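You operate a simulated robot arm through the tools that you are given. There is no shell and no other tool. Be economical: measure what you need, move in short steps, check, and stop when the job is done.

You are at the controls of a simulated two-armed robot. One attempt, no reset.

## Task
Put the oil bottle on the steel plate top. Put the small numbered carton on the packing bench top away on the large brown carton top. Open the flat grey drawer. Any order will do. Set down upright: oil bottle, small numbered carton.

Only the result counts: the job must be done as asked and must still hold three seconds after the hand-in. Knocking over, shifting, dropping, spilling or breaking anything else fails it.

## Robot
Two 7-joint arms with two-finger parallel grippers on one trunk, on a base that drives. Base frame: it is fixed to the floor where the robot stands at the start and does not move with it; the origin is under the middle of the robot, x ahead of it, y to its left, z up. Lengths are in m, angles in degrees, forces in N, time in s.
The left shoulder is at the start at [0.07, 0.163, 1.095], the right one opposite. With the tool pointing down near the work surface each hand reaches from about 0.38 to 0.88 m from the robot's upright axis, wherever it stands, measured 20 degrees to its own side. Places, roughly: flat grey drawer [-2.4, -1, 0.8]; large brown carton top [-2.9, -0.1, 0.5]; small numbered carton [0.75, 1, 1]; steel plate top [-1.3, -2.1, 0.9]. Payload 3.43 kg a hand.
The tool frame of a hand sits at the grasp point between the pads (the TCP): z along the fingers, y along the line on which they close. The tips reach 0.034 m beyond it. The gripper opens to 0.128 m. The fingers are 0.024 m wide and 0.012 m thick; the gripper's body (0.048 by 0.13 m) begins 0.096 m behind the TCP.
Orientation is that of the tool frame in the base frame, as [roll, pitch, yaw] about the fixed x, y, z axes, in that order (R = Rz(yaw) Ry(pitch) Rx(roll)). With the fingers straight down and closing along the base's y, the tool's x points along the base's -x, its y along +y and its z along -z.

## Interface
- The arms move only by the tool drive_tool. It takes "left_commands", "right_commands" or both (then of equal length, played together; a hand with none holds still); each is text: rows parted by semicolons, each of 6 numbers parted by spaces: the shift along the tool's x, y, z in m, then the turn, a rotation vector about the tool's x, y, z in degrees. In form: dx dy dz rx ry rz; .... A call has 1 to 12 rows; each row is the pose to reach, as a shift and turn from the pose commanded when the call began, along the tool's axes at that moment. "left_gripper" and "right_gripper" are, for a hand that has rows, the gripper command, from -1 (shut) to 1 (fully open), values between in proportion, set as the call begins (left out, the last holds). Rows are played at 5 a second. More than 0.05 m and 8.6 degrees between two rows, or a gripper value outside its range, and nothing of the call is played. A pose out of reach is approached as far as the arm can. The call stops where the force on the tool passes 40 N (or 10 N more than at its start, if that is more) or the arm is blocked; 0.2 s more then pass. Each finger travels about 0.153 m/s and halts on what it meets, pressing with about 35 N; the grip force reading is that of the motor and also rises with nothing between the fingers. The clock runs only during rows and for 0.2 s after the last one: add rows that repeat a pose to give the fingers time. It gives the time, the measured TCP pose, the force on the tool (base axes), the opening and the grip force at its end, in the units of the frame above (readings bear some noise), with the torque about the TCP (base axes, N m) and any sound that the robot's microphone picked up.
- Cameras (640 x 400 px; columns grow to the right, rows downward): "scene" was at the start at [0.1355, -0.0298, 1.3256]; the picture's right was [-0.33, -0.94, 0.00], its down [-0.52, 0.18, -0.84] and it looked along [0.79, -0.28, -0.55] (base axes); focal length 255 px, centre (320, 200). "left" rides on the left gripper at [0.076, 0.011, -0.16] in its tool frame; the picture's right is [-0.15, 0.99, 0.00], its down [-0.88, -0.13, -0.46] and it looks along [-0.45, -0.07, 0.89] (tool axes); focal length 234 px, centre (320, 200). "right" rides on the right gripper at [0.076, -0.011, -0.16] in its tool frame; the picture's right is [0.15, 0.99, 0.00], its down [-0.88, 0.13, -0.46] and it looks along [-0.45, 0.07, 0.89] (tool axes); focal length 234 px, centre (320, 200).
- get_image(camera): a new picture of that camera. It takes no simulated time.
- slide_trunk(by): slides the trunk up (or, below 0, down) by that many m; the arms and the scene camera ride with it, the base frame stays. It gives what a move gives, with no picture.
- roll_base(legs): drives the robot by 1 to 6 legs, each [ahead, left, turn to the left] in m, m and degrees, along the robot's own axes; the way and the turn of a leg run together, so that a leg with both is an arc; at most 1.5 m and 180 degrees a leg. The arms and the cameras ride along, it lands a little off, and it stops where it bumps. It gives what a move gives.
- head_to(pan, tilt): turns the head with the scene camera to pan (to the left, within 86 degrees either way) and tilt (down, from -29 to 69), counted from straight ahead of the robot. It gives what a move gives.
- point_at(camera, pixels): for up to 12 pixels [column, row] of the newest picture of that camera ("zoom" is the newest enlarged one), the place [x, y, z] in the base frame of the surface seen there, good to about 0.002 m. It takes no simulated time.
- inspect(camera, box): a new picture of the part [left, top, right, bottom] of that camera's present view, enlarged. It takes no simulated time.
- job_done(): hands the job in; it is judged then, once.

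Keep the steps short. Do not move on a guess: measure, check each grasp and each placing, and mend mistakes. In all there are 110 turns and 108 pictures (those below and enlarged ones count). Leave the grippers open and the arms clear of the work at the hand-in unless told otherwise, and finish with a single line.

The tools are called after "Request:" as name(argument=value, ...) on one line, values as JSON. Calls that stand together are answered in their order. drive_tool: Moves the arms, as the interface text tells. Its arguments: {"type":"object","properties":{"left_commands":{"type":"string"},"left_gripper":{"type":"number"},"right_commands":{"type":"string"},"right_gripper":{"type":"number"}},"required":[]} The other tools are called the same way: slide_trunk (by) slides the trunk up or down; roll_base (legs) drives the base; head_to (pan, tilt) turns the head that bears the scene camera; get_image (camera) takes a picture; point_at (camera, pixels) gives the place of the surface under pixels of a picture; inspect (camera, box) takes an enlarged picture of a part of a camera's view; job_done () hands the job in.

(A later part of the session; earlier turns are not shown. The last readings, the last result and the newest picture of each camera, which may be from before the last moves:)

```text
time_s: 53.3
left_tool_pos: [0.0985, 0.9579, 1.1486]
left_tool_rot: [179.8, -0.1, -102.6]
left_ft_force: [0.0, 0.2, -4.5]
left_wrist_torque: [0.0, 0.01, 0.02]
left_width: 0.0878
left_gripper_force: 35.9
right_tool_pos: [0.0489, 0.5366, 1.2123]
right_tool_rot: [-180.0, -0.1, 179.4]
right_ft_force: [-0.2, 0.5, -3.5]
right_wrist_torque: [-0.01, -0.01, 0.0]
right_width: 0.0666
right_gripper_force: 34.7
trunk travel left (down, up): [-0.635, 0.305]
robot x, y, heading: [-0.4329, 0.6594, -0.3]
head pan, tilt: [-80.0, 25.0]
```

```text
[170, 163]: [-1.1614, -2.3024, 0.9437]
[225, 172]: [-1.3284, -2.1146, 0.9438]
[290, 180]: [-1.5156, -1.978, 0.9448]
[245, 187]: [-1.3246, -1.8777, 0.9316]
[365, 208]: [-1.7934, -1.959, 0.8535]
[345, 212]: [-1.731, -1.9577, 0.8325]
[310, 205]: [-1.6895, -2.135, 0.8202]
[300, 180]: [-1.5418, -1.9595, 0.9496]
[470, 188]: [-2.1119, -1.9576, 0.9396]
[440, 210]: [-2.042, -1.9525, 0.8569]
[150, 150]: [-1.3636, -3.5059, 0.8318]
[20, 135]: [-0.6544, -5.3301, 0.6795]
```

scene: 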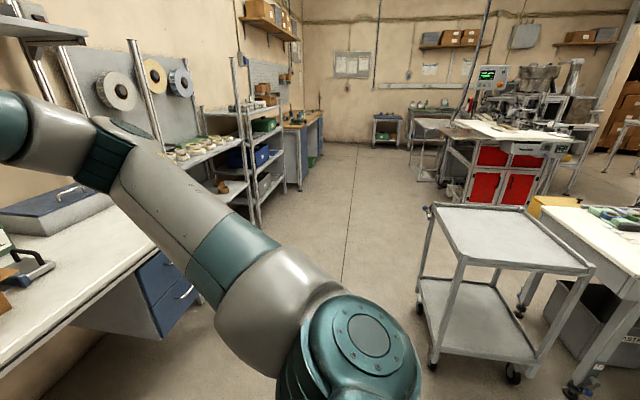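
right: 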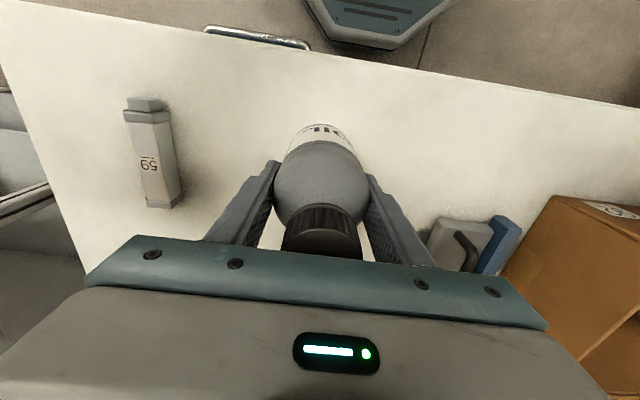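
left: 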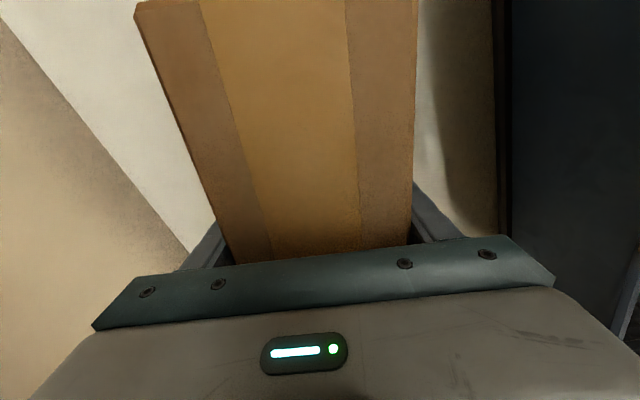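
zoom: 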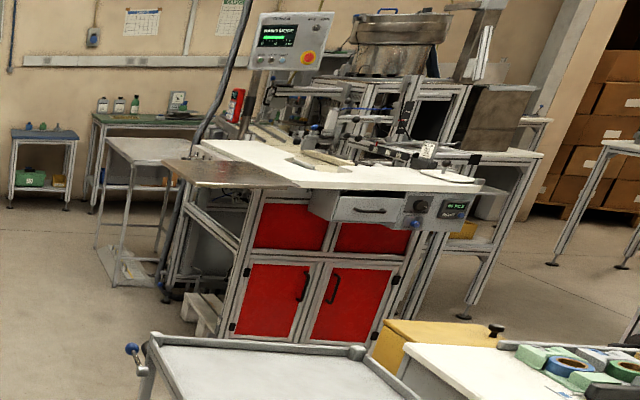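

Steel plate at about (−1.33, −2.11, 0.944). The "flat grey drawer" near (−2.4,−1) is elsewhere. I'll turn right 90°, shift left 0.2, and look down the aisle.

Request:
roll_base(legs=[[0, 0, -90], [0, 0.2, 0]])

Request:
head_to(pan=-30, tilt=20)

Request:
get_image(camera="scene")

```text
time_s: 58.6
left_tool_pos: [0.0846, 0.1455, 1.1485]
left_tool_rot: [180.0, 0.0, 169.7]
left_ft_force: [0.3, -0.4, -5.0]
left_wrist_torque: [0.03, -0.01, 0.01]
left_width: 0.0879
left_gripper_force: 34.8
right_tool_pos: [-0.339, 0.1778, 1.2119]
right_tool_rot: [180.0, 0.0, 91.8]
right_ft_force: [-0.7, 0.5, -3.0]
right_wrist_torque: [-0.02, 0.0, -0.01]
right_width: 0.0664
right_gripper_force: 35.5
trunk travel left (down, up): [-0.635, 0.305]
robot x, y, heading: [-0.2368, 0.6638, -88.2]
head pan, tilt: [-80.0, 25.0]
```

```text
time_s: 59.8
left_tool_pos: [0.086, 0.1447, 1.1478]
left_tool_rot: [179.8, 0.0, 169.8]
left_ft_force: [-0.3, 0.4, -5.0]
left_wrist_torque: [-0.02, 0.02, -0.02]
left_width: 0.0881
left_gripper_force: 34.9
right_tool_pos: [-0.3381, 0.176, 1.2122]
right_tool_rot: [-180.0, -0.1, 91.8]
right_ft_force: [0.1, 1.1, -4.0]
right_wrist_torque: [-0.02, -0.02, 0.01]
right_width: 0.0665
right_gripper_force: 34.9
trunk travel left (down, up): [-0.635, 0.305]
robot x, y, heading: [-0.2375, 0.6648, -88.3]
head pan, tilt: [-30.0, 20.0]
```

```text
80 pictures are left
```

scene: 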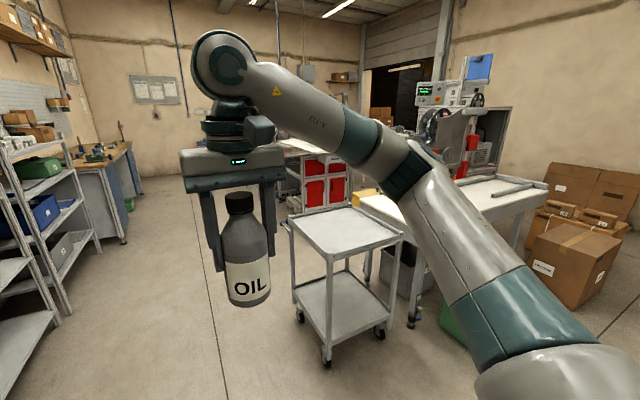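

Large brown cartons lie at right (565,265). Checking the aisle's shelf edge, then going on.

Request:
point_at(camera="scene", pixels=[[98, 240], [60, 310], [45, 318], [130, 180], [125, 235], [300, 213], [330, 355], [402, 235], [565, 240], [590, 275], [560, 180], [180, 250]])

```text
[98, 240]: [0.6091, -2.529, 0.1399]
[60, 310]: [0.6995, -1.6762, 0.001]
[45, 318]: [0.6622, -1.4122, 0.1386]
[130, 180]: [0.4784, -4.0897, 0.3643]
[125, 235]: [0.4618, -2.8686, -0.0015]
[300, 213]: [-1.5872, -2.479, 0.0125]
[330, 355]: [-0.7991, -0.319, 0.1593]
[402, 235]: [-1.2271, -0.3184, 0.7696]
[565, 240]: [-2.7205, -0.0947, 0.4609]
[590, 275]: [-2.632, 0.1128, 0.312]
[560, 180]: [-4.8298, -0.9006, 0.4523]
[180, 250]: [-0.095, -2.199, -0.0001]
```

The aisle is clear (shelves at x≥0.6, trolley at x≤−0.78). Driving down to y≈−2.2 and turning to face −x.

Request:
roll_base(legs=[[0, 0, -1.7], [1.45, 0, 0], [1.42, 0, 0], [0, 0, -90]])

Request:
head_to(pan=0, tilt=30)

Request:
get_image(camera="scene")

```text
time_s: 77.8
left_tool_pos: [-0.7887, -2.4577, 1.1488]
left_tool_rot: [179.9, 0.0, 76.1]
left_ft_force: [0.8, -1.1, -5.4]
left_wrist_torque: [-0.01, 0.01, -0.02]
left_width: 0.0883
left_gripper_force: 35.1
right_tool_pos: [-0.7296, -2.0374, 1.2124]
right_tool_rot: [179.9, -0.1, -1.9]
right_ft_force: [0.1, -0.1, -3.6]
right_wrist_torque: [0.03, 0.0, -0.01]
right_width: 0.0662
right_gripper_force: 35.1
trunk travel left (down, up): [-0.635, 0.305]
robot x, y, heading: [-0.2493, -2.1744, 178.1]
head pan, tilt: [-30.0, 20.0]
```

```text
time_s: 78.7
left_tool_pos: [-0.7877, -2.4585, 1.1472]
left_tool_rot: [179.8, 0.0, 76.0]
left_ft_force: [-0.1, -0.3, -5.2]
left_wrist_torque: [0.01, 0.01, 0.0]
left_width: 0.0881
left_gripper_force: 35.5
right_tool_pos: [-0.7287, -2.0377, 1.2119]
right_tool_rot: [179.9, -0.1, -1.9]
right_ft_force: [0.4, 0.2, -3.1]
right_wrist_torque: [0.03, 0.03, -0.03]
right_width: 0.0662
right_gripper_force: 34.8
trunk travel left (down, up): [-0.635, 0.305]
robot x, y, heading: [-0.2467, -2.171, 178.1]
head pan, tilt: [0.0, 30.0]
```

```text
79 pictures are left
```

scene: 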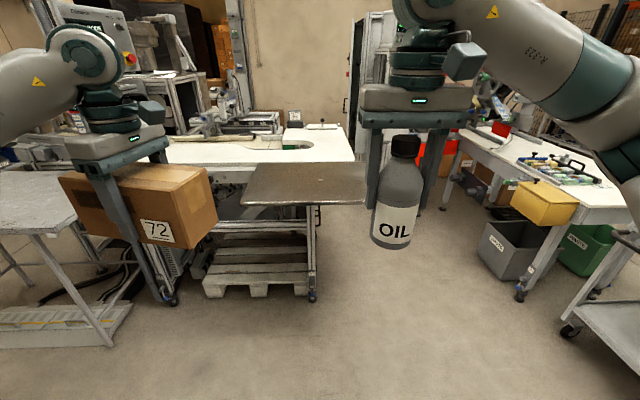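

The steel plate top is at (305,183), empty. Measuring its corners and the neighbours.

Request:
point_at(camera="scene", pixels=[[245, 203], [365, 203], [258, 166], [365, 166], [305, 185], [70, 210], [245, 290], [310, 300], [355, 158], [60, 235], [600, 300], [545, 215]])

Request:
inspect(camera="scene", box=[210, 110, 410, 235])

```text
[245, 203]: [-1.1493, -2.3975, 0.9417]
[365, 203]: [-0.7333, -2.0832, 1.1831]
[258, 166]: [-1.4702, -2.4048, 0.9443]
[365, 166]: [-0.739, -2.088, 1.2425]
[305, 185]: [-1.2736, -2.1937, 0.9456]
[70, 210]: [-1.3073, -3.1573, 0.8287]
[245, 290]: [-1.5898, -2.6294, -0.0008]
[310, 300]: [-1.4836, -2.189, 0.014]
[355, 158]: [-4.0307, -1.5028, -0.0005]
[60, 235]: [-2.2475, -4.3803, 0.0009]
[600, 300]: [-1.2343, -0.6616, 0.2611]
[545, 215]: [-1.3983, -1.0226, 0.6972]
```

```text
3.20 times, centred on (310, 172) of scene
```

zoom: 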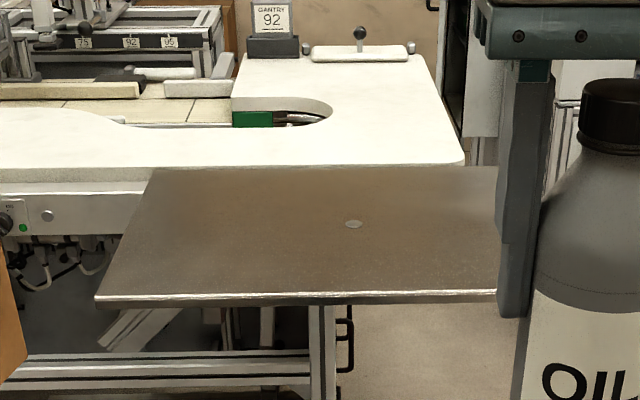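

Plate spans x −1.15…−1.47, y −1.87…−2.40, z 0.943. Driving ahead 0.54 and left 0.09 to bring the bottle above about (−1.27, −2.11).

Request:
roll_base(legs=[[0.54, 0.09, 0]])

Request:
get_image(camera="right")

Request:
head_to(pan=0, tilt=40)

Request:
get_image(camera="scene")

```text
time_s: 81.9
left_tool_pos: [-1.3431, -2.5253, 1.1482]
left_tool_rot: [179.9, 0.0, 75.8]
left_ft_force: [0.7, 0.2, -5.8]
left_wrist_torque: [-0.01, -0.01, -0.01]
left_width: 0.0878
left_gripper_force: 35.4
right_tool_pos: [-1.2823, -2.1044, 1.2124]
right_tool_rot: [-179.9, -0.1, -2.2]
right_ft_force: [-0.7, -0.4, -3.6]
right_wrist_torque: [0.0, 0.02, -0.02]
right_width: 0.0662
right_gripper_force: 34.5
trunk travel left (down, up): [-0.635, 0.305]
robot x, y, heading: [-0.8042, -2.2402, 178.2]
head pan, tilt: [0.0, 30.0]
```

```text
77 pictures are left
```

right: 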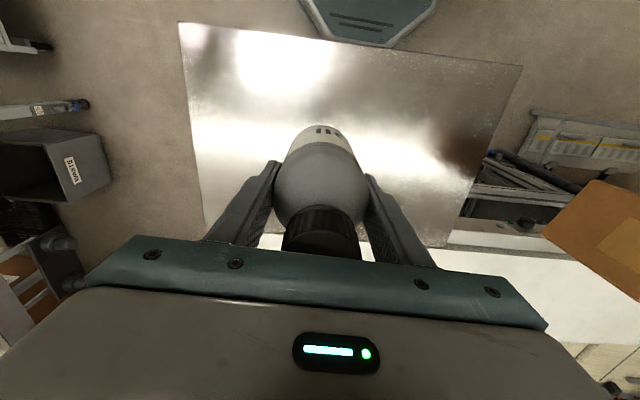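

```text
time_s: 82.7
left_tool_pos: [-1.3426, -2.5252, 1.1474]
left_tool_rot: [179.9, 0.0, 75.8]
left_ft_force: [-0.5, 0.7, -4.3]
left_wrist_torque: [-0.01, -0.03, 0.01]
left_width: 0.0879
left_gripper_force: 35.1
right_tool_pos: [-1.2824, -2.1045, 1.2106]
right_tool_rot: [-180.0, -0.1, -2.2]
right_ft_force: [0.1, 0.0, -2.6]
right_wrist_torque: [-0.01, 0.0, -0.02]
right_width: 0.0663
right_gripper_force: 35.2
trunk travel left (down, up): [-0.635, 0.305]
robot x, y, heading: [-0.8001, -2.243, 177.7]
head pan, tilt: [0.0, 40.0]
```

```text
76 pictures are left
```

scene: 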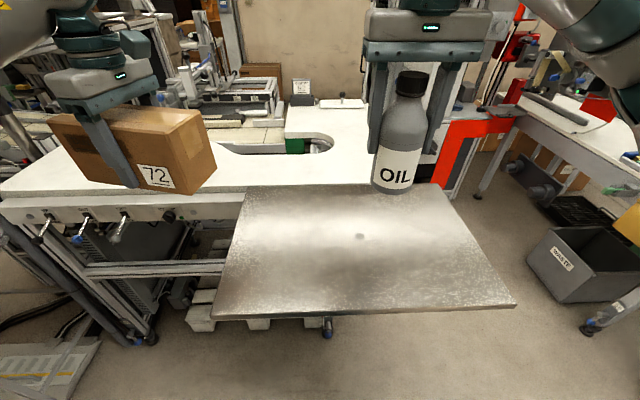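

Measuring plate corners and centre mark again in this view.

Request:
point_at(camera="scene", pixels=[[215, 315], [512, 302], [360, 237], [250, 190], [300, 260], [410, 230], [455, 190], [380, 270]])

```text
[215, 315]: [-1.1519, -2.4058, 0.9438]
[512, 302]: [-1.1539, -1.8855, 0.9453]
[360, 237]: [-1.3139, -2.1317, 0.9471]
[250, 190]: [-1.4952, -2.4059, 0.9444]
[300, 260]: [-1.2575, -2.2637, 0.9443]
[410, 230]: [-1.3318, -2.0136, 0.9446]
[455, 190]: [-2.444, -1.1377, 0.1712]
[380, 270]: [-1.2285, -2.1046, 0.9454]
```

A small mark/button at (−1.314, −2.132); I'll place the bottle off it at about (−1.255, −2.07). Expected contact at TCP z≈1.037. Going down to 1.045 first.

Request:
drive_tool(right_commands="0.01 -0.015 0.015 0 0 0; 0.025 -0.03 0.03 0 0 0; 0.026 -0.034 0.06 0 0 0; 0.026 -0.034 0.09 0 0 0; 0.026 -0.034 0.12 0 0 0; 0.026 -0.034 0.145 0 0 0; 0.026 -0.034 0.166 0 0 0; 0.026 -0.034 0.166 0 0 0")

Request:
inspect(camera="scene", box=[300, 120, 500, 320])

```text
time_s: 84.5
left_tool_pos: [-1.3419, -2.5257, 1.1476]
left_tool_rot: [179.9, 0.0, 75.7]
left_ft_force: [-0.4, 0.2, -5.2]
left_wrist_torque: [0.02, 0.0, 0.02]
left_width: 0.0881
left_gripper_force: 34.9
right_tool_pos: [-1.2528, -2.0707, 1.046]
right_tool_rot: [180.0, 0.0, -2.2]
right_ft_force: [0.2, 0.1, -3.4]
right_wrist_torque: [-0.02, 0.02, 0.0]
right_width: 0.0662
right_gripper_force: 34.7
trunk travel left (down, up): [-0.635, 0.305]
robot x, y, heading: [-0.8005, -2.2428, 177.7]
head pan, tilt: [0.0, 40.0]
```

```text
2.00 times, centred on (400, 220) of scene
```

zoom: 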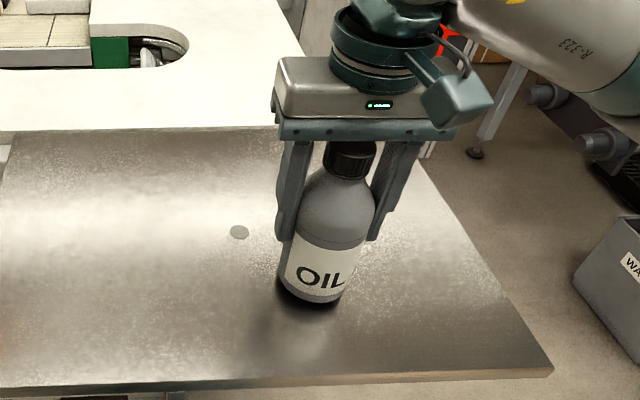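

Just above the plate. Lowering in 2 mm steps until contact shows.

Request:
drive_tool(right_commands="0 0 0.002 0 0 0; 0 0 0.004 0 0 0; 0 0 0.006 0 0 0; 0 0 0.008 0 0 0; 0 0 0.009 0 0 0")

```text
time_s: 85.7
left_tool_pos: [-1.3436, -2.5255, 1.1475]
left_tool_rot: [-179.9, 0.0, 75.9]
left_ft_force: [-0.2, -0.9, -6.2]
left_wrist_torque: [0.01, 0.0, 0.04]
left_width: 0.0883
left_gripper_force: 35.0
right_tool_pos: [-1.2545, -2.0732, 1.0375]
right_tool_rot: [-180.0, 0.1, -2.3]
right_ft_force: [-1.2, 1.8, 6.3]
right_wrist_torque: [0.03, -0.14, 0.02]
right_width: 0.0662
right_gripper_force: 34.8
trunk travel left (down, up): [-0.635, 0.305]
robot x, y, heading: [-0.8015, -2.2418, 177.9]
head pan, tilt: [0.0, 40.0]
```

Contact (+6 N). Opening the right gripper and waiting.

Request:
drive_tool(right_commands="0 0 -0.0005 0 0 0; 0 0 -0.0005 0 0 0; 0 0 -0.0005 0 0 0; 0 0 -0.0005 0 0 0", right_gripper=1)

Request:
get_image(camera="right")

```text
time_s: 86.7
left_tool_pos: [-1.3432, -2.5259, 1.1488]
left_tool_rot: [-180.0, 0.0, 75.9]
left_ft_force: [0.4, 0.1, -4.8]
left_wrist_torque: [0.01, 0.02, 0.01]
left_width: 0.0877
left_gripper_force: 34.9
right_tool_pos: [-1.2552, -2.0728, 1.0373]
right_tool_rot: [180.0, 0.0, -2.2]
right_ft_force: [0.7, -0.4, -0.5]
right_wrist_torque: [0.01, 0.01, -0.02]
right_width: 0.128
right_gripper_force: 0.0
trunk travel left (down, up): [-0.635, 0.305]
robot x, y, heading: [-0.8018, -2.241, 177.9]
head pan, tilt: [0.0, 40.0]
```

```text
74 pictures are left
```

right: 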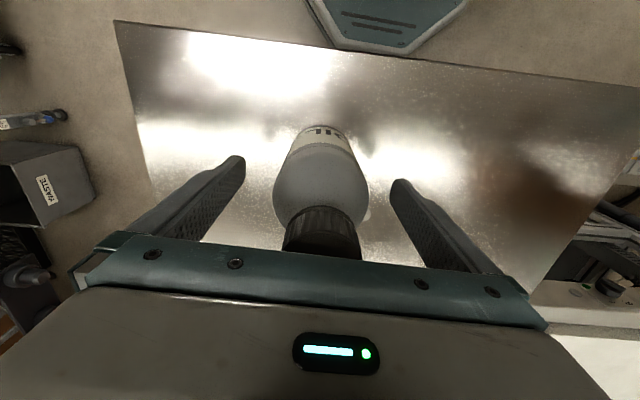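

The bottle stands free between the fingers. Raising the hand straight up 0.2, then checking.

Request:
drive_tool(right_commands="0 0 -0.03 0 0 0; 0 0 -0.07 0 0 0; 0 0 -0.11 0 0 0; 0 0 -0.15 0 0 0; 0 0 -0.18 0 0 0; 0 0 -0.2 0 0 0")

Request:
get_image(camera="scene")

```text
time_s: 88.1
left_tool_pos: [-1.3419, -2.5247, 1.1488]
left_tool_rot: [-179.9, -0.1, 75.8]
left_ft_force: [-0.3, 0.3, -4.3]
left_wrist_torque: [0.03, -0.01, 0.01]
left_width: 0.0881
left_gripper_force: 35.0
right_tool_pos: [-1.2531, -2.0708, 1.2368]
right_tool_rot: [-179.9, 0.0, -2.3]
right_ft_force: [-0.7, -0.2, 0.5]
right_wrist_torque: [0.03, 0.02, 0.0]
right_width: 0.128
right_gripper_force: 0.1
trunk travel left (down, up): [-0.635, 0.305]
robot x, y, heading: [-0.8033, -2.2413, 178.0]
head pan, tilt: [0.0, 40.0]
```

```text
73 pictures are left
```

scene: 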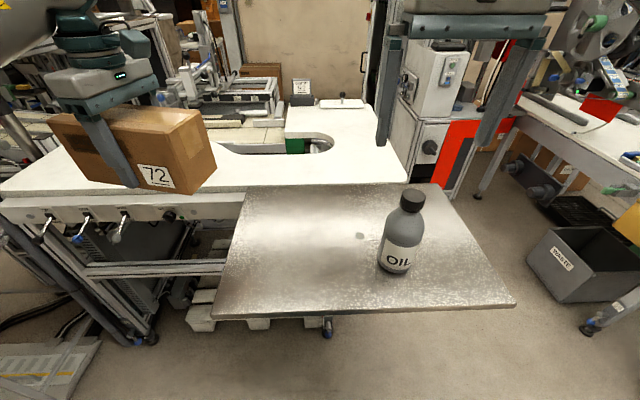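

Bottle stands upright on the plate. Backing out 0.45, moving right to y≈−1.45, and looking along the aisle between machine and desk.

Request:
roll_base(legs=[[-0.45, 0, 0], [0, -0.8, 0]])

Request:
head_to(pan=-20, tilt=22)

Request:
get_image(camera="scene")

```text
time_s: 94.6
left_tool_pos: [-0.8629, -1.7542, 1.1474]
left_tool_rot: [-180.0, 0.0, 76.3]
left_ft_force: [-0.9, 0.7, -5.0]
left_wrist_torque: [-0.01, -0.02, 0.03]
left_width: 0.088
left_gripper_force: 34.8
right_tool_pos: [-0.7783, -1.2982, 1.2365]
right_tool_rot: [179.9, -0.1, -1.7]
right_ft_force: [0.5, -0.8, 0.3]
right_wrist_torque: [0.03, -0.01, 0.02]
right_width: 0.1279
right_gripper_force: 0.0
trunk travel left (down, up): [-0.635, 0.305]
robot x, y, heading: [-0.3239, -1.4643, 178.1]
head pan, tilt: [0.0, 40.0]
```

```text
time_s: 95.5
left_tool_pos: [-0.8632, -1.7548, 1.1482]
left_tool_rot: [179.9, 0.1, 76.3]
left_ft_force: [-0.1, 0.0, -4.7]
left_wrist_torque: [0.0, 0.0, 0.01]
left_width: 0.088
left_gripper_force: 35.0
right_tool_pos: [-0.7782, -1.2984, 1.2372]
right_tool_rot: [179.9, 0.0, -1.7]
right_ft_force: [0.6, 0.3, 0.4]
right_wrist_torque: [0.0, 0.0, 0.01]
right_width: 0.1282
right_gripper_force: 0.0
trunk travel left (down, up): [-0.635, 0.305]
robot x, y, heading: [-0.3255, -1.4645, 178.5]
head pan, tilt: [-20.0, 22.0]
```

```text
72 pictures are left
```

scene: 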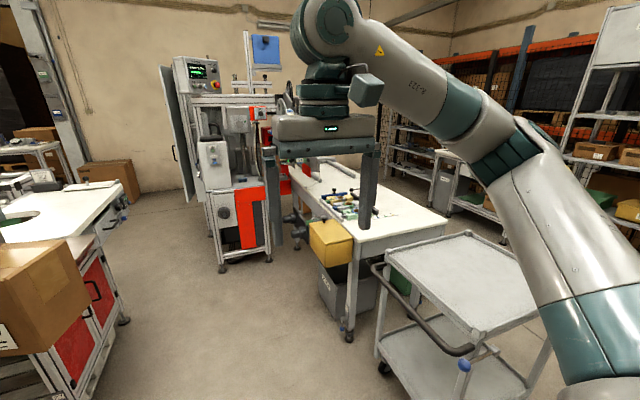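

Zooming on the desk and the machine behind it.

Request:
inspect(camera="scene", box=[190, 130, 430, 280])

Request:
point_at(camera="scene", pixels=[[345, 238], [447, 218], [355, 330], [330, 240], [290, 220], [250, 210], [215, 240], [125, 195], [120, 320], [318, 165], [300, 225], [220, 270]])

```text
2.67 times, centred on (310, 205) of scene
```

zoom: 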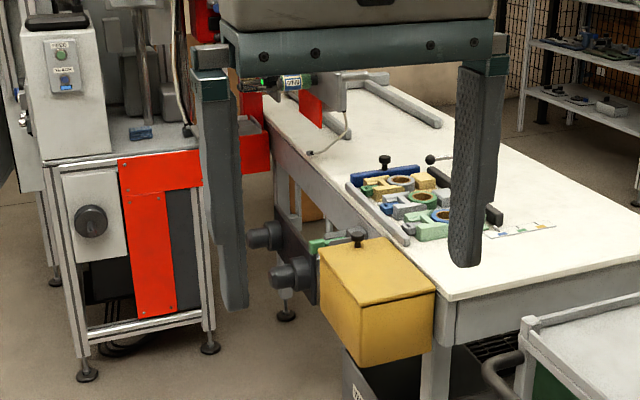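

```text
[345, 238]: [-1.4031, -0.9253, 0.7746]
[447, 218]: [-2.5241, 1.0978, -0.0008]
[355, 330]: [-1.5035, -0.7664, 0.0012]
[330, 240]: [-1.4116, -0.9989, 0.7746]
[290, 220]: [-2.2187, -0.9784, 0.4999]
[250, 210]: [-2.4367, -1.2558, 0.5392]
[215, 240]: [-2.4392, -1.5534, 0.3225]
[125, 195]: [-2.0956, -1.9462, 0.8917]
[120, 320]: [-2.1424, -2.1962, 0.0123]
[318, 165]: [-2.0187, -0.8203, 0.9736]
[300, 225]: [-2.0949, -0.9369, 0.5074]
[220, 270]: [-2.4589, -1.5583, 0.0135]
```

The region near (−2.4, −1) is hidden by my right fingers. Driving ahead 0.8 m along the aisle and looking again.

Request:
roll_base(legs=[[0.8, 0, 0]])

Request:
head_to(pan=-15, tilt=35)

Request:
get_image(camera="scene")

Request:
get_image(camera="right")

```text
time_s: 99.8
left_tool_pos: [-1.6574, -1.7478, 1.1483]
left_tool_rot: [180.0, -0.1, 77.5]
left_ft_force: [0.3, 0.3, -5.7]
left_wrist_torque: [0.0, 0.0, -0.01]
left_width: 0.0878
left_gripper_force: 34.8
right_tool_pos: [-1.5828, -1.2896, 1.2376]
right_tool_rot: [-180.0, 0.0, -0.5]
right_ft_force: [-0.1, -0.1, -0.6]
right_wrist_torque: [0.01, 0.02, -0.03]
right_width: 0.128
right_gripper_force: 0.0
trunk travel left (down, up): [-0.635, 0.305]
robot x, y, heading: [-1.1253, -1.4513, 179.3]
head pan, tilt: [-20.0, 22.0]
```

```text
time_s: 100.5
left_tool_pos: [-1.6575, -1.7484, 1.1485]
left_tool_rot: [179.9, 0.0, 77.4]
left_ft_force: [-0.5, -0.2, -5.3]
left_wrist_torque: [-0.01, 0.0, 0.05]
left_width: 0.0878
left_gripper_force: 35.4
right_tool_pos: [-1.5823, -1.2914, 1.2371]
right_tool_rot: [180.0, 0.0, -0.6]
right_ft_force: [-0.5, -0.3, 0.5]
right_wrist_torque: [0.01, -0.01, 0.01]
right_width: 0.1281
right_gripper_force: 0.1
trunk travel left (down, up): [-0.635, 0.305]
robot x, y, heading: [-1.1227, -1.4528, 179.3]
head pan, tilt: [-15.0, 35.0]
```

```text
70 pictures are left
```

scene: 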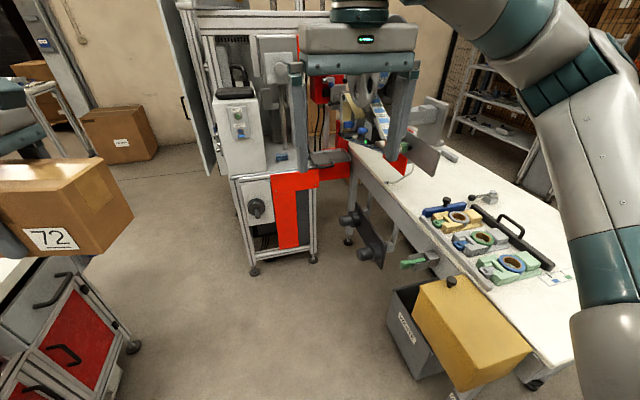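

```text
69 pictures are left
```

right: 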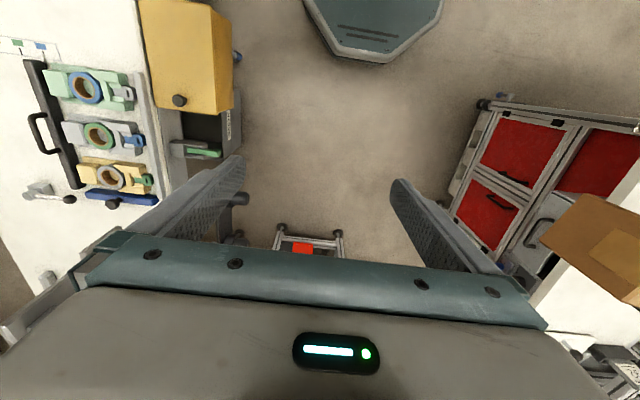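

Zooming on the area around the orange panel and desk edge.

Request:
inspect(camera="scene", box=[220, 80, 460, 280])

Request:
point_at(camera="scene", pixels=[[330, 158], [370, 240], [362, 180], [345, 150], [250, 205], [290, 205], [420, 155], [415, 258], [240, 130], [185, 100], [540, 380], [445, 230]])

```text
2.00 times, centred on (340, 180) of scene
```

zoom: 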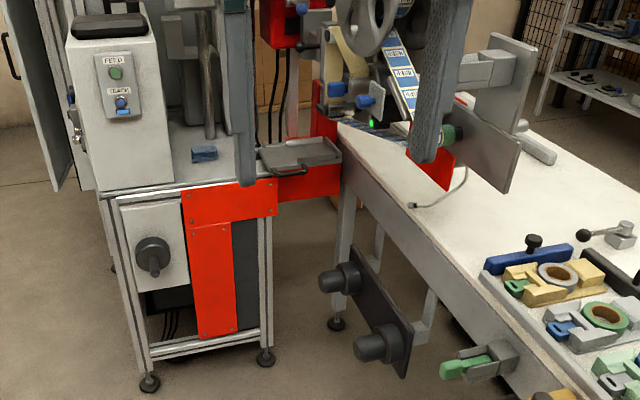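

```text
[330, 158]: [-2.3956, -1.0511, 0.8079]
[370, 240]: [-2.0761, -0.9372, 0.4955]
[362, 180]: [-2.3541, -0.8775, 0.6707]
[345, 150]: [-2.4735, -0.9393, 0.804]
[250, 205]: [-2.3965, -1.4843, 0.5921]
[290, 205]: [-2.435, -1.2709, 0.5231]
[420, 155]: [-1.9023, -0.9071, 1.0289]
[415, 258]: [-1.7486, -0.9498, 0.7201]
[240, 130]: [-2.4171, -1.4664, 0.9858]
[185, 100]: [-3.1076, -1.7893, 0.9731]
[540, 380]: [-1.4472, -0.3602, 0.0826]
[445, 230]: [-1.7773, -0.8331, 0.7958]
```

There: a flat grey tray with handle at zoom (295,158), about (−2.40, −1.05, 0.81). Enlarging.

Request:
inspect(camera="scene", box=[300, 125, 380, 190])

```text
6.15 times, centred on (340, 158) of scene
```

zoom: 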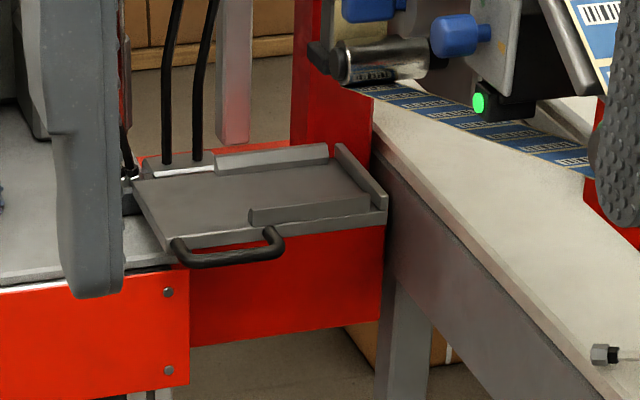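

Handle is the black bar at zoom (230,250) on the face toward me. Measuring handle and tray.

Request:
point_at(camera="zoom", pixels=[[180, 245], [230, 258], [275, 240], [195, 262], [265, 255], [170, 235], [385, 218], [135, 190], [325, 150], [250, 180], [230, 238], [300, 290]])

```text
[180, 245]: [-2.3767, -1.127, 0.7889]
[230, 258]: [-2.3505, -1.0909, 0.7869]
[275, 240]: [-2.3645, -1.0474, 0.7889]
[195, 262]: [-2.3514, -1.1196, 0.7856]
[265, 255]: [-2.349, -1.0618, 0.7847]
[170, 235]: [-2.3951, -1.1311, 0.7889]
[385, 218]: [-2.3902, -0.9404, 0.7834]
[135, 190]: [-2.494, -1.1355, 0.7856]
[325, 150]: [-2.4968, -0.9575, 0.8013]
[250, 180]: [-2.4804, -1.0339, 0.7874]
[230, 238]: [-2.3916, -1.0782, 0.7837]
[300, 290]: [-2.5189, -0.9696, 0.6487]
```

Handle bar: along y from −1.125 to −1.05, at x≈−2.355, z≈0.787; the tray front is at x −2.39, so it pulls out toward +x. I'll turn the right hand 90° to close along x, set a narrow opening later, and drive ahead 0.55.

Request:
drive_tool(right_commands="0 0 0 0 0 8; 0 0 0 0 0 16; 0 0 0 0 0 24; 0 0 0 0 0 32; 0 0 0 0 0 40; 0 0 0 0 0 48; 0 0 0 0 0 56; 0 0 0 0 0 64; 0 0 0 0 0 72; 0 0 0 0 0 80; 0 0 0 0 0 88; 0 0 0 0 0 90")

Request:
roll_base(legs=[[0.55, 0, 0]])

Request:
head_to(pan=-28, tilt=35)

Request:
get_image(camera="scene")

Request:
get_image(camera="right")

```text
time_s: 103.1
left_tool_pos: [-1.6576, -1.7488, 1.1487]
left_tool_rot: [179.9, 0.0, 77.5]
left_ft_force: [-0.9, 0.3, -4.4]
left_wrist_torque: [-0.02, -0.01, 0.0]
left_width: 0.0877
left_gripper_force: 34.9
right_tool_pos: [-1.5821, -1.2897, 1.238]
right_tool_rot: [179.9, -0.1, -90.6]
right_ft_force: [0.6, -0.7, 0.1]
right_wrist_torque: [-0.04, -0.01, -0.01]
right_width: 0.128
right_gripper_force: 0.1
trunk travel left (down, up): [-0.635, 0.305]
robot x, y, heading: [-1.1228, -1.446, 179.5]
head pan, tilt: [-15.0, 35.0]
```

```text
time_s: 105.8
left_tool_pos: [-2.1221, -1.7439, 1.1485]
left_tool_rot: [-179.9, 0.0, 77.3]
left_ft_force: [0.8, 0.3, -4.8]
left_wrist_torque: [0.01, 0.01, 0.0]
left_width: 0.0879
left_gripper_force: 34.7
right_tool_pos: [-2.045, -1.284, 1.2438]
right_tool_rot: [179.2, -0.2, -91.0]
right_ft_force: [-0.2, -0.3, -1.0]
right_wrist_torque: [-0.02, 0.02, -0.01]
right_width: 0.128
right_gripper_force: 0.0
trunk travel left (down, up): [-0.635, 0.305]
robot x, y, heading: [-1.5917, -1.4449, 178.9]
head pan, tilt: [-15.0, 35.0]
stopped in leg 1: the robot was blocked; the commanded pose is now the measured one
```

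```text
time_s: 106.5
left_tool_pos: [-2.1194, -1.7439, 1.1496]
left_tool_rot: [-179.9, 0.1, 77.1]
left_ft_force: [0.4, 0.2, -4.2]
left_wrist_torque: [-0.01, 0.02, 0.01]
left_width: 0.088
left_gripper_force: 35.1
right_tool_pos: [-2.044, -1.2842, 1.2437]
right_tool_rot: [179.1, -0.2, -90.9]
right_ft_force: [-0.4, 0.4, -0.5]
right_wrist_torque: [0.01, 0.0, 0.01]
right_width: 0.1281
right_gripper_force: 0.0
trunk travel left (down, up): [-0.635, 0.305]
robot x, y, heading: [-1.5921, -1.4467, 179.3]
head pan, tilt: [-28.0, 35.0]
```

```text
66 pictures are left
```

scene: 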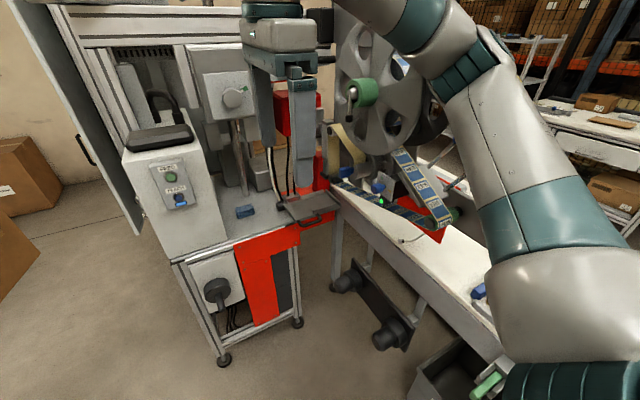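

```text
65 pictures are left
```

right: 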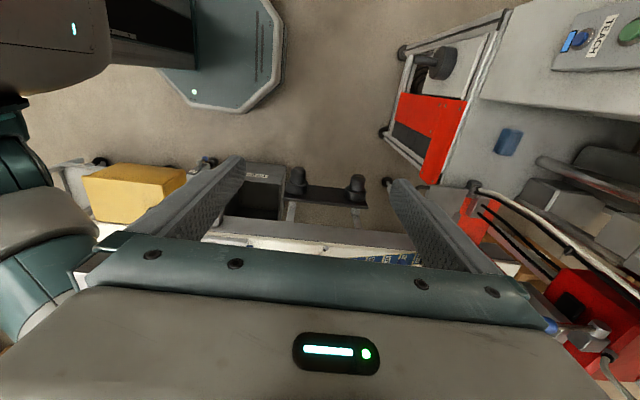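

The drive was blocked and the right arm's pose shifted slightly: its forearm likely touched the label reel (390,90). Measuring what is near before backing off.

Request:
point_at(camera="scene", pixels=[[390, 90], [350, 60], [425, 130], [350, 95], [400, 40], [430, 60], [480, 150], [365, 140], [420, 190], [500, 45], [545, 300], [440, 85]])

Request:
roll_base(legs=[[-0.1, 0, 0]])

Request:
get_image(camera="scene")

```text
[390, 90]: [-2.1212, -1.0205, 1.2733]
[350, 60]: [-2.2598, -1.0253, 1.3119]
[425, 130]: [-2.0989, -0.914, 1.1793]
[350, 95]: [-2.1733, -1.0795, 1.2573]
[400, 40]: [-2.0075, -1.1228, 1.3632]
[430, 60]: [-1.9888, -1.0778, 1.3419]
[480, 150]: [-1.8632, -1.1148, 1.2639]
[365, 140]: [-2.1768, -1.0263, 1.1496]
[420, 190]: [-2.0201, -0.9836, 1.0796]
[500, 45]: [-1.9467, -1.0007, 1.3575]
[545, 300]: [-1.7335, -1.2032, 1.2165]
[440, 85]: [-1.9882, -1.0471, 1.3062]
```

```text
time_s: 107.7
left_tool_pos: [-2.0244, -1.7453, 1.1476]
left_tool_rot: [179.8, 0.0, 77.4]
left_ft_force: [-0.5, -0.7, -5.7]
left_wrist_torque: [0.02, 0.02, 0.01]
left_width: 0.0879
left_gripper_force: 35.5
right_tool_pos: [-1.9511, -1.2847, 1.2418]
right_tool_rot: [179.4, -0.2, -90.8]
right_ft_force: [1.9, 0.3, 0.4]
right_wrist_torque: [0.0, 0.0, 0.01]
right_width: 0.1276
right_gripper_force: 0.1
trunk travel left (down, up): [-0.635, 0.305]
robot x, y, heading: [-1.4947, -1.4466, 179.5]
head pan, tilt: [-28.0, 35.0]
```

```text
64 pictures are left
```

scene: 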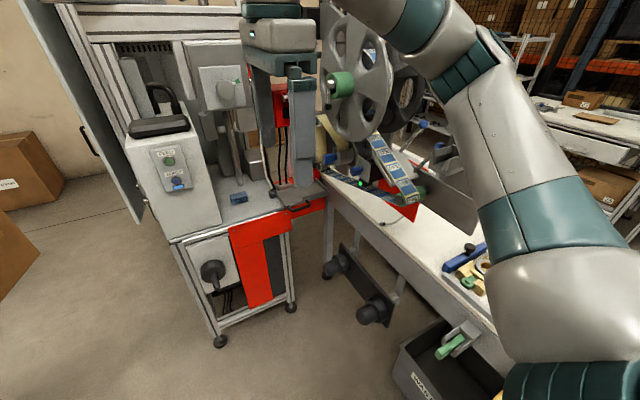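

The reel stands at y≈−1.02, x −1.95…−2.29, z up to ~1.44, so the right arm's elbow is in the way there. The left arm (elbow on the other side) will suit the drawer better, so I deliver the carton first. Driving back out and around to y≈0.7.

Request:
roll_base(legs=[[-1.3, 0, 0], [0, -1.1, 0], [0, -1.05, 0]])

Request:
head_to(pan=10, tilt=22)

Request:
get_image(camera="scene")

```text
time_s: 124.4
left_tool_pos: [-0.6693, 0.3748, 1.1469]
left_tool_rot: [179.8, 0.0, 76.8]
left_ft_force: [0.5, -0.2, -4.9]
left_wrist_torque: [0.01, -0.01, 0.01]
left_width: 0.0879
left_gripper_force: 35.1
right_tool_pos: [-0.5882, 0.8325, 1.2414]
right_tool_rot: [179.5, -0.2, -91.5]
right_ft_force: [0.3, 0.6, 0.7]
right_wrist_torque: [-0.01, 0.01, 0.01]
right_width: 0.1279
right_gripper_force: 0.1
trunk travel left (down, up): [-0.635, 0.305]
robot x, y, heading: [-0.1313, 0.6685, 178.8]
head pan, tilt: [-28.0, 35.0]
```

```text
time_s: 125.4
left_tool_pos: [-0.6693, 0.3736, 1.1467]
left_tool_rot: [179.8, 0.0, 76.8]
left_ft_force: [0.6, -0.2, -4.7]
left_wrist_torque: [-0.01, 0.02, -0.02]
left_width: 0.0879
left_gripper_force: 34.5
right_tool_pos: [-0.5888, 0.8335, 1.2405]
right_tool_rot: [179.6, -0.2, -91.5]
right_ft_force: [0.0, -0.3, -0.2]
right_wrist_torque: [0.02, -0.01, 0.03]
right_width: 0.1276
right_gripper_force: 0.0
trunk travel left (down, up): [-0.635, 0.305]
robot x, y, heading: [-0.1321, 0.6676, 178.6]
head pan, tilt: [10.0, 22.0]
```

```text
63 pictures are left
```

scene: 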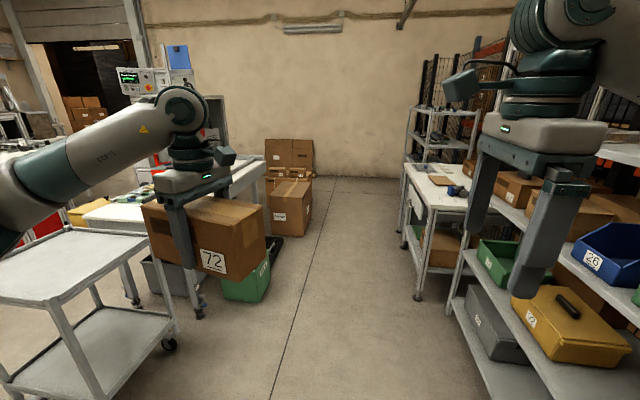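

Large brown carton at (290,200), path clear ahead. Measuring corridor limits.

Request:
point_at(camera="scene", pixels=[[290, 182], [300, 195], [282, 215], [290, 235], [268, 270], [250, 290], [165, 345], [510, 395], [417, 300], [525, 290], [440, 205], [300, 160]])

Request:
inspect(camera="scene", box=[230, 120, 350, 260])

```text
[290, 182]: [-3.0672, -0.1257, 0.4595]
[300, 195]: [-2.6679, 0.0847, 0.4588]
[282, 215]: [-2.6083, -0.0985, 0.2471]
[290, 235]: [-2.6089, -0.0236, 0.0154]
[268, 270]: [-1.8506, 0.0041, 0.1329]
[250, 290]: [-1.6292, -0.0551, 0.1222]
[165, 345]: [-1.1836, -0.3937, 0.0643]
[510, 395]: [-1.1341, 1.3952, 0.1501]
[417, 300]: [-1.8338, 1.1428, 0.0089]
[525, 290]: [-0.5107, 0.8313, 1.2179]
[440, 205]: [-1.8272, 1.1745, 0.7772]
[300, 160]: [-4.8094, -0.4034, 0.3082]
```

```text
2.86 times, centred on (290, 190) of scene
```

zoom: 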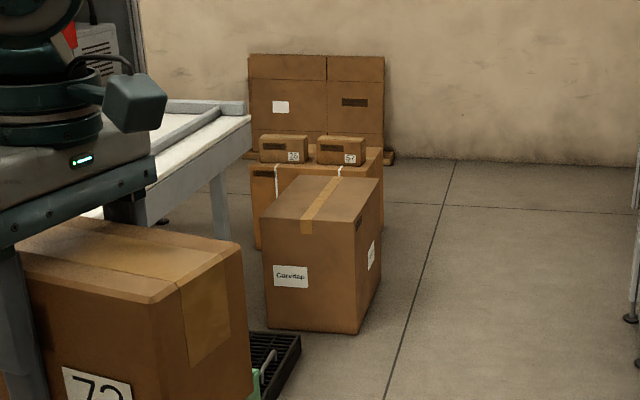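

Front large carton (zoom 325,205) with empty top; another behind bears two small ones. Measuring both tops.

Request:
point_at(camera="zoom", pixels=[[266, 212], [356, 222], [380, 180], [298, 178], [325, 200], [285, 150], [340, 152], [265, 170], [350, 170], [290, 340]])

```text
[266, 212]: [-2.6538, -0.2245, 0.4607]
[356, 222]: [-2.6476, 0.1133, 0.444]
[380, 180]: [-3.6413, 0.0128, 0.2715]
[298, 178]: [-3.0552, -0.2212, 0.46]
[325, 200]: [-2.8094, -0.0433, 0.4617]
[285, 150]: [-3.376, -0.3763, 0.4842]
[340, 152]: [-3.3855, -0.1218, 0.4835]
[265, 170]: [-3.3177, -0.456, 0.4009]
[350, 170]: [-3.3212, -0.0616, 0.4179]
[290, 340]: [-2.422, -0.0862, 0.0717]
```

Front large carton top: x −2.65…−3.06, y −0.225…0.11, z 0.461. I'll drive along y≈0.58 to x≈−3.03, then turn left 90° to face it.

Request:
roll_base(legs=[[1.45, 0.06, 0], [1.45, 0.0, 0]])

Request:
get_image(camera="scene")

```text
time_s: 139.4
left_tool_pos: [-3.5411, 0.3721, 1.146]
left_tool_rot: [179.7, -0.1, 78.6]
left_ft_force: [-0.1, 0.6, -4.9]
left_wrist_torque: [-0.03, -0.03, 0.0]
left_width: 0.0877
left_gripper_force: 35.0
right_tool_pos: [-3.4751, 0.8327, 1.2408]
right_tool_rot: [179.5, -0.2, -89.5]
right_ft_force: [-0.3, -0.5, -0.1]
right_wrist_torque: [-0.02, -0.01, 0.02]
right_width: 0.1279
right_gripper_force: 0.0
trunk travel left (down, up): [-0.635, 0.305]
robot x, y, heading: [-3.0137, 0.684, -179.4]
head pan, tilt: [10.0, 22.0]
```

```text
61 pictures are left
```

scene: 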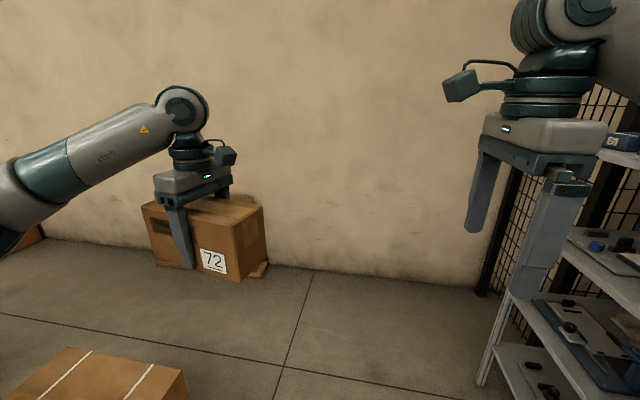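

Turning left 90° and looking down at the carton top.

Request:
roll_base(legs=[[0, 0, 90]])

Request:
head_to(pan=5, tilt=45)

Request:
get_image(camera="scene")

```text
time_s: 143.6
left_tool_pos: [-2.7036, 0.1557, 1.1471]
left_tool_rot: [179.8, 0.1, 168.5]
left_ft_force: [0.2, 0.4, -5.0]
left_wrist_torque: [0.0, 0.04, 0.01]
left_width: 0.088
left_gripper_force: 34.7
right_tool_pos: [-3.1646, 0.2219, 1.2415]
right_tool_rot: [179.6, -0.3, 0.4]
right_ft_force: [-0.2, 0.4, 0.5]
right_wrist_torque: [-0.02, -0.02, -0.03]
right_width: 0.128
right_gripper_force: 0.0
trunk travel left (down, up): [-0.635, 0.305]
robot x, y, heading: [-3.0119, 0.682, -89.2]
head pan, tilt: [10.0, 22.0]
```

```text
time_s: 144.4
left_tool_pos: [-2.7029, 0.155, 1.1459]
left_tool_rot: [179.9, 0.1, 168.6]
left_ft_force: [0.0, 0.0, -5.1]
left_wrist_torque: [-0.01, 0.01, 0.0]
left_width: 0.0877
left_gripper_force: 35.0
right_tool_pos: [-3.1643, 0.2212, 1.2407]
right_tool_rot: [179.5, -0.2, 0.4]
right_ft_force: [-0.7, 0.0, -0.2]
right_wrist_torque: [0.0, 0.02, 0.02]
right_width: 0.1281
right_gripper_force: 0.1
trunk travel left (down, up): [-0.635, 0.305]
robot x, y, heading: [-3.0159, 0.682, -89.4]
head pan, tilt: [5.0, 45.0]
```

```text
60 pictures are left
```

scene: 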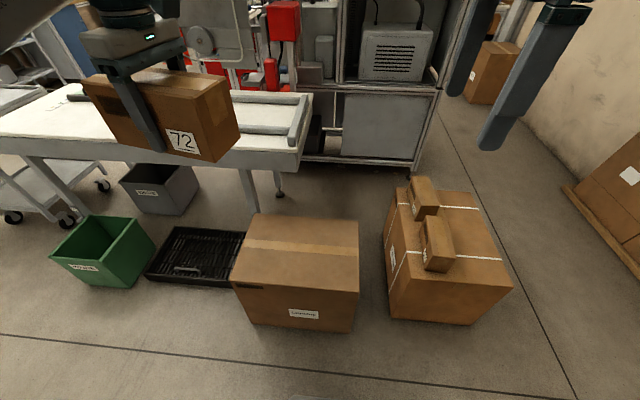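

Measuring the top precisely.

Request:
point_at(camera="scene", pixels=[[250, 215], [357, 222], [237, 285], [358, 292], [297, 252], [290, 330], [430, 210], [395, 290]])

Request:
roll_base(legs=[[0.1, -0.13, 0]])

```text
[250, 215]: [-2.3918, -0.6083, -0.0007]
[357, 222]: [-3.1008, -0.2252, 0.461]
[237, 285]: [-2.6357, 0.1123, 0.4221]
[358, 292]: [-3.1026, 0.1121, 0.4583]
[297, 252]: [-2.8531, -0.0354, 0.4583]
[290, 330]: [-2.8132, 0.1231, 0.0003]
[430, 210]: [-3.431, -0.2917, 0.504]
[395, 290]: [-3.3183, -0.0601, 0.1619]
```

```text
time_s: 145.9
left_tool_pos: [-2.8322, 0.0557, 1.147]
left_tool_rot: [179.7, 0.0, 168.7]
left_ft_force: [0.5, -0.2, -4.6]
left_wrist_torque: [0.01, 0.03, 0.01]
left_width: 0.0881
left_gripper_force: 34.6
right_tool_pos: [-3.2931, 0.1208, 1.2411]
right_tool_rot: [179.3, -0.2, 0.5]
right_ft_force: [0.2, 0.0, -0.5]
right_wrist_torque: [0.0, 0.02, 0.02]
right_width: 0.128
right_gripper_force: 0.1
trunk travel left (down, up): [-0.635, 0.305]
robot x, y, heading: [-3.1438, 0.5808, -89.0]
head pan, tilt: [5.0, 45.0]
```

Target TCP (−2.85, −0.055). Moving the hand forward 0.112, then trunk down 0.5.

Request:
drive_tool(left_commands="0 -0.02 0 0 0 0; -0.001 -0.045 0 0 0 0; -0.002 -0.07 0 0 0 0; -0.002 -0.095 0 0 0 0; -0.002 -0.112 0 0 0 0; -0.002 -0.112 0 0 0 0")

Request:
slide_trunk(by=-0.5)

Request:
get_image(camera="scene")

```text
time_s: 147.3
left_tool_pos: [-2.8525, -0.0562, 1.1444]
left_tool_rot: [179.8, 0.0, 168.7]
left_ft_force: [0.5, -0.1, -4.2]
left_wrist_torque: [-0.03, 0.02, -0.02]
left_width: 0.0879
left_gripper_force: 34.9
right_tool_pos: [-3.2925, 0.1202, 1.2416]
right_tool_rot: [179.4, -0.3, 0.5]
right_ft_force: [-0.5, 0.2, 0.1]
right_wrist_torque: [-0.02, 0.06, 0.01]
right_width: 0.1279
right_gripper_force: 0.0
trunk travel left (down, up): [-0.635, 0.305]
robot x, y, heading: [-3.147, 0.5793, -89.5]
head pan, tilt: [5.0, 45.0]
```

```text
refused: -0.5 is not a number from -0.4 to 0.4
```

```text
59 pictures are left
```

scene: 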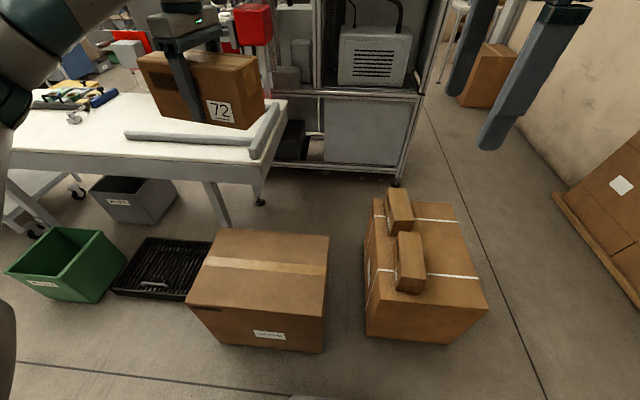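

Slide limited to 0.4 per call: sliding down 0.4, then 0.1.

Request:
slide_trunk(by=-0.4)

Request:
slide_trunk(by=-0.1)

Request:
get_image(camera="scene")

```text
time_s: 151.1
left_tool_pos: [-2.8536, -0.0549, 0.7454]
left_tool_rot: [179.8, -0.1, 168.7]
left_ft_force: [-1.0, 0.2, -5.8]
left_wrist_torque: [0.0, 0.02, 0.03]
left_width: 0.088
left_gripper_force: 34.5
right_tool_pos: [-3.2941, 0.121, 0.8426]
right_tool_rot: [179.5, -0.2, 0.5]
right_ft_force: [0.6, 0.9, -0.9]
right_wrist_torque: [0.01, 0.01, 0.04]
right_width: 0.1281
right_gripper_force: 0.0
trunk travel left (down, up): [-0.235, 0.705]
robot x, y, heading: [-3.1425, 0.5866, -89.5]
head pan, tilt: [5.0, 45.0]
```

```text
time_s: 152.4
left_tool_pos: [-2.8527, -0.0556, 0.6462]
left_tool_rot: [179.8, 0.1, 168.6]
left_ft_force: [0.3, -0.5, -4.4]
left_wrist_torque: [0.0, 0.02, -0.02]
left_width: 0.0878
left_gripper_force: 34.4
right_tool_pos: [-3.2946, 0.1207, 0.742]
right_tool_rot: [179.4, -0.3, 0.5]
right_ft_force: [-0.2, -0.6, 0.3]
right_wrist_torque: [0.0, -0.04, -0.04]
right_width: 0.128
right_gripper_force: 0.0
trunk travel left (down, up): [-0.135, 0.805]
robot x, y, heading: [-3.1444, 0.5774, -89.3]
head pan, tilt: [5.0, 45.0]
```

```text
58 pictures are left
```

scene: 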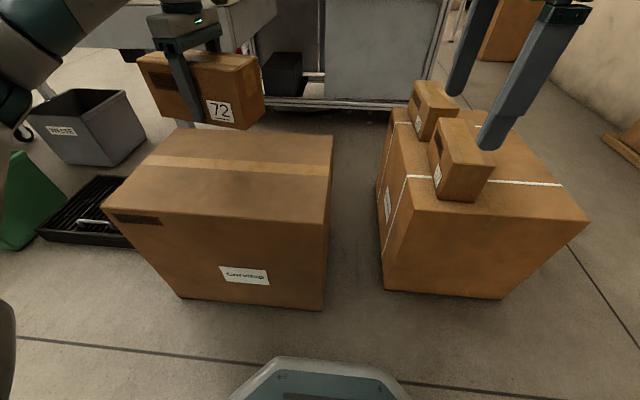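

Above the carton top. Expected contact at TCP 0.504. Lowering to ~0.514, then in 2 mm steps.

Request:
drive_tool(left_commands="0 0 0.015 0 0 0; 0 0 0.035 0 0 0; 0 0 0.055 0 0 0; 0 0 0.075 0 0 0; 0 0 0.095 0 0 0; 0 0 0.113 0 0 0; 0 0 0.125 0 0 0; 0 0 0.132 0 0 0; 0 0 0.132 0 0 0")

Request:
inspect(camera="scene", box=[80, 0, 360, 240])

```text
time_s: 154.4
left_tool_pos: [-2.8535, -0.0545, 0.5133]
left_tool_rot: [179.7, -0.1, 168.7]
left_ft_force: [0.8, -0.4, -5.0]
left_wrist_torque: [0.01, 0.01, 0.03]
left_width: 0.0878
left_gripper_force: 35.5
right_tool_pos: [-3.295, 0.1197, 0.7428]
right_tool_rot: [179.6, -0.2, 0.7]
right_ft_force: [-0.5, -0.8, 0.0]
right_wrist_torque: [-0.01, 0.02, -0.02]
right_width: 0.128
right_gripper_force: 0.1
trunk travel left (down, up): [-0.135, 0.805]
robot x, y, heading: [-3.1427, 0.5794, -89.1]
head pan, tilt: [5.0, 45.0]
```

```text
1.67 times, centred on (220, 120) of scene
```

zoom: 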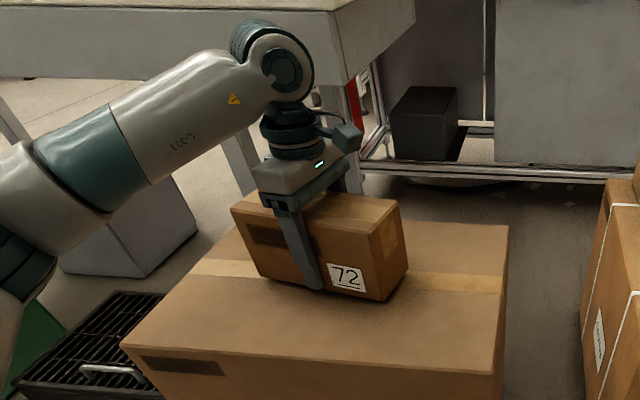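

Just above, well inside the top. Lowering to contact.

Request:
drive_tool(left_commands="0 0 0.002 0 0 0; 0 0 0.004 0 0 0; 0 0 0.006 0 0 0; 0 0 0.008 0 0 0; 0 0 0.01 0 0 0")

```text
time_s: 155.7
left_tool_pos: [-2.8529, -0.0537, 0.5032]
left_tool_rot: [179.9, 0.0, 168.7]
left_ft_force: [-0.7, -0.7, -5.1]
left_wrist_torque: [-0.02, 0.04, -0.01]
left_width: 0.088
left_gripper_force: 34.5
right_tool_pos: [-3.2953, 0.1206, 0.7406]
right_tool_rot: [179.5, -0.3, 0.6]
right_ft_force: [0.9, -0.5, -0.3]
right_wrist_torque: [0.01, 0.0, 0.07]
right_width: 0.1279
right_gripper_force: 0.1
trunk travel left (down, up): [-0.135, 0.805]
robot x, y, heading: [-3.1424, 0.5821, -89.1]
head pan, tilt: [5.0, 45.0]
```

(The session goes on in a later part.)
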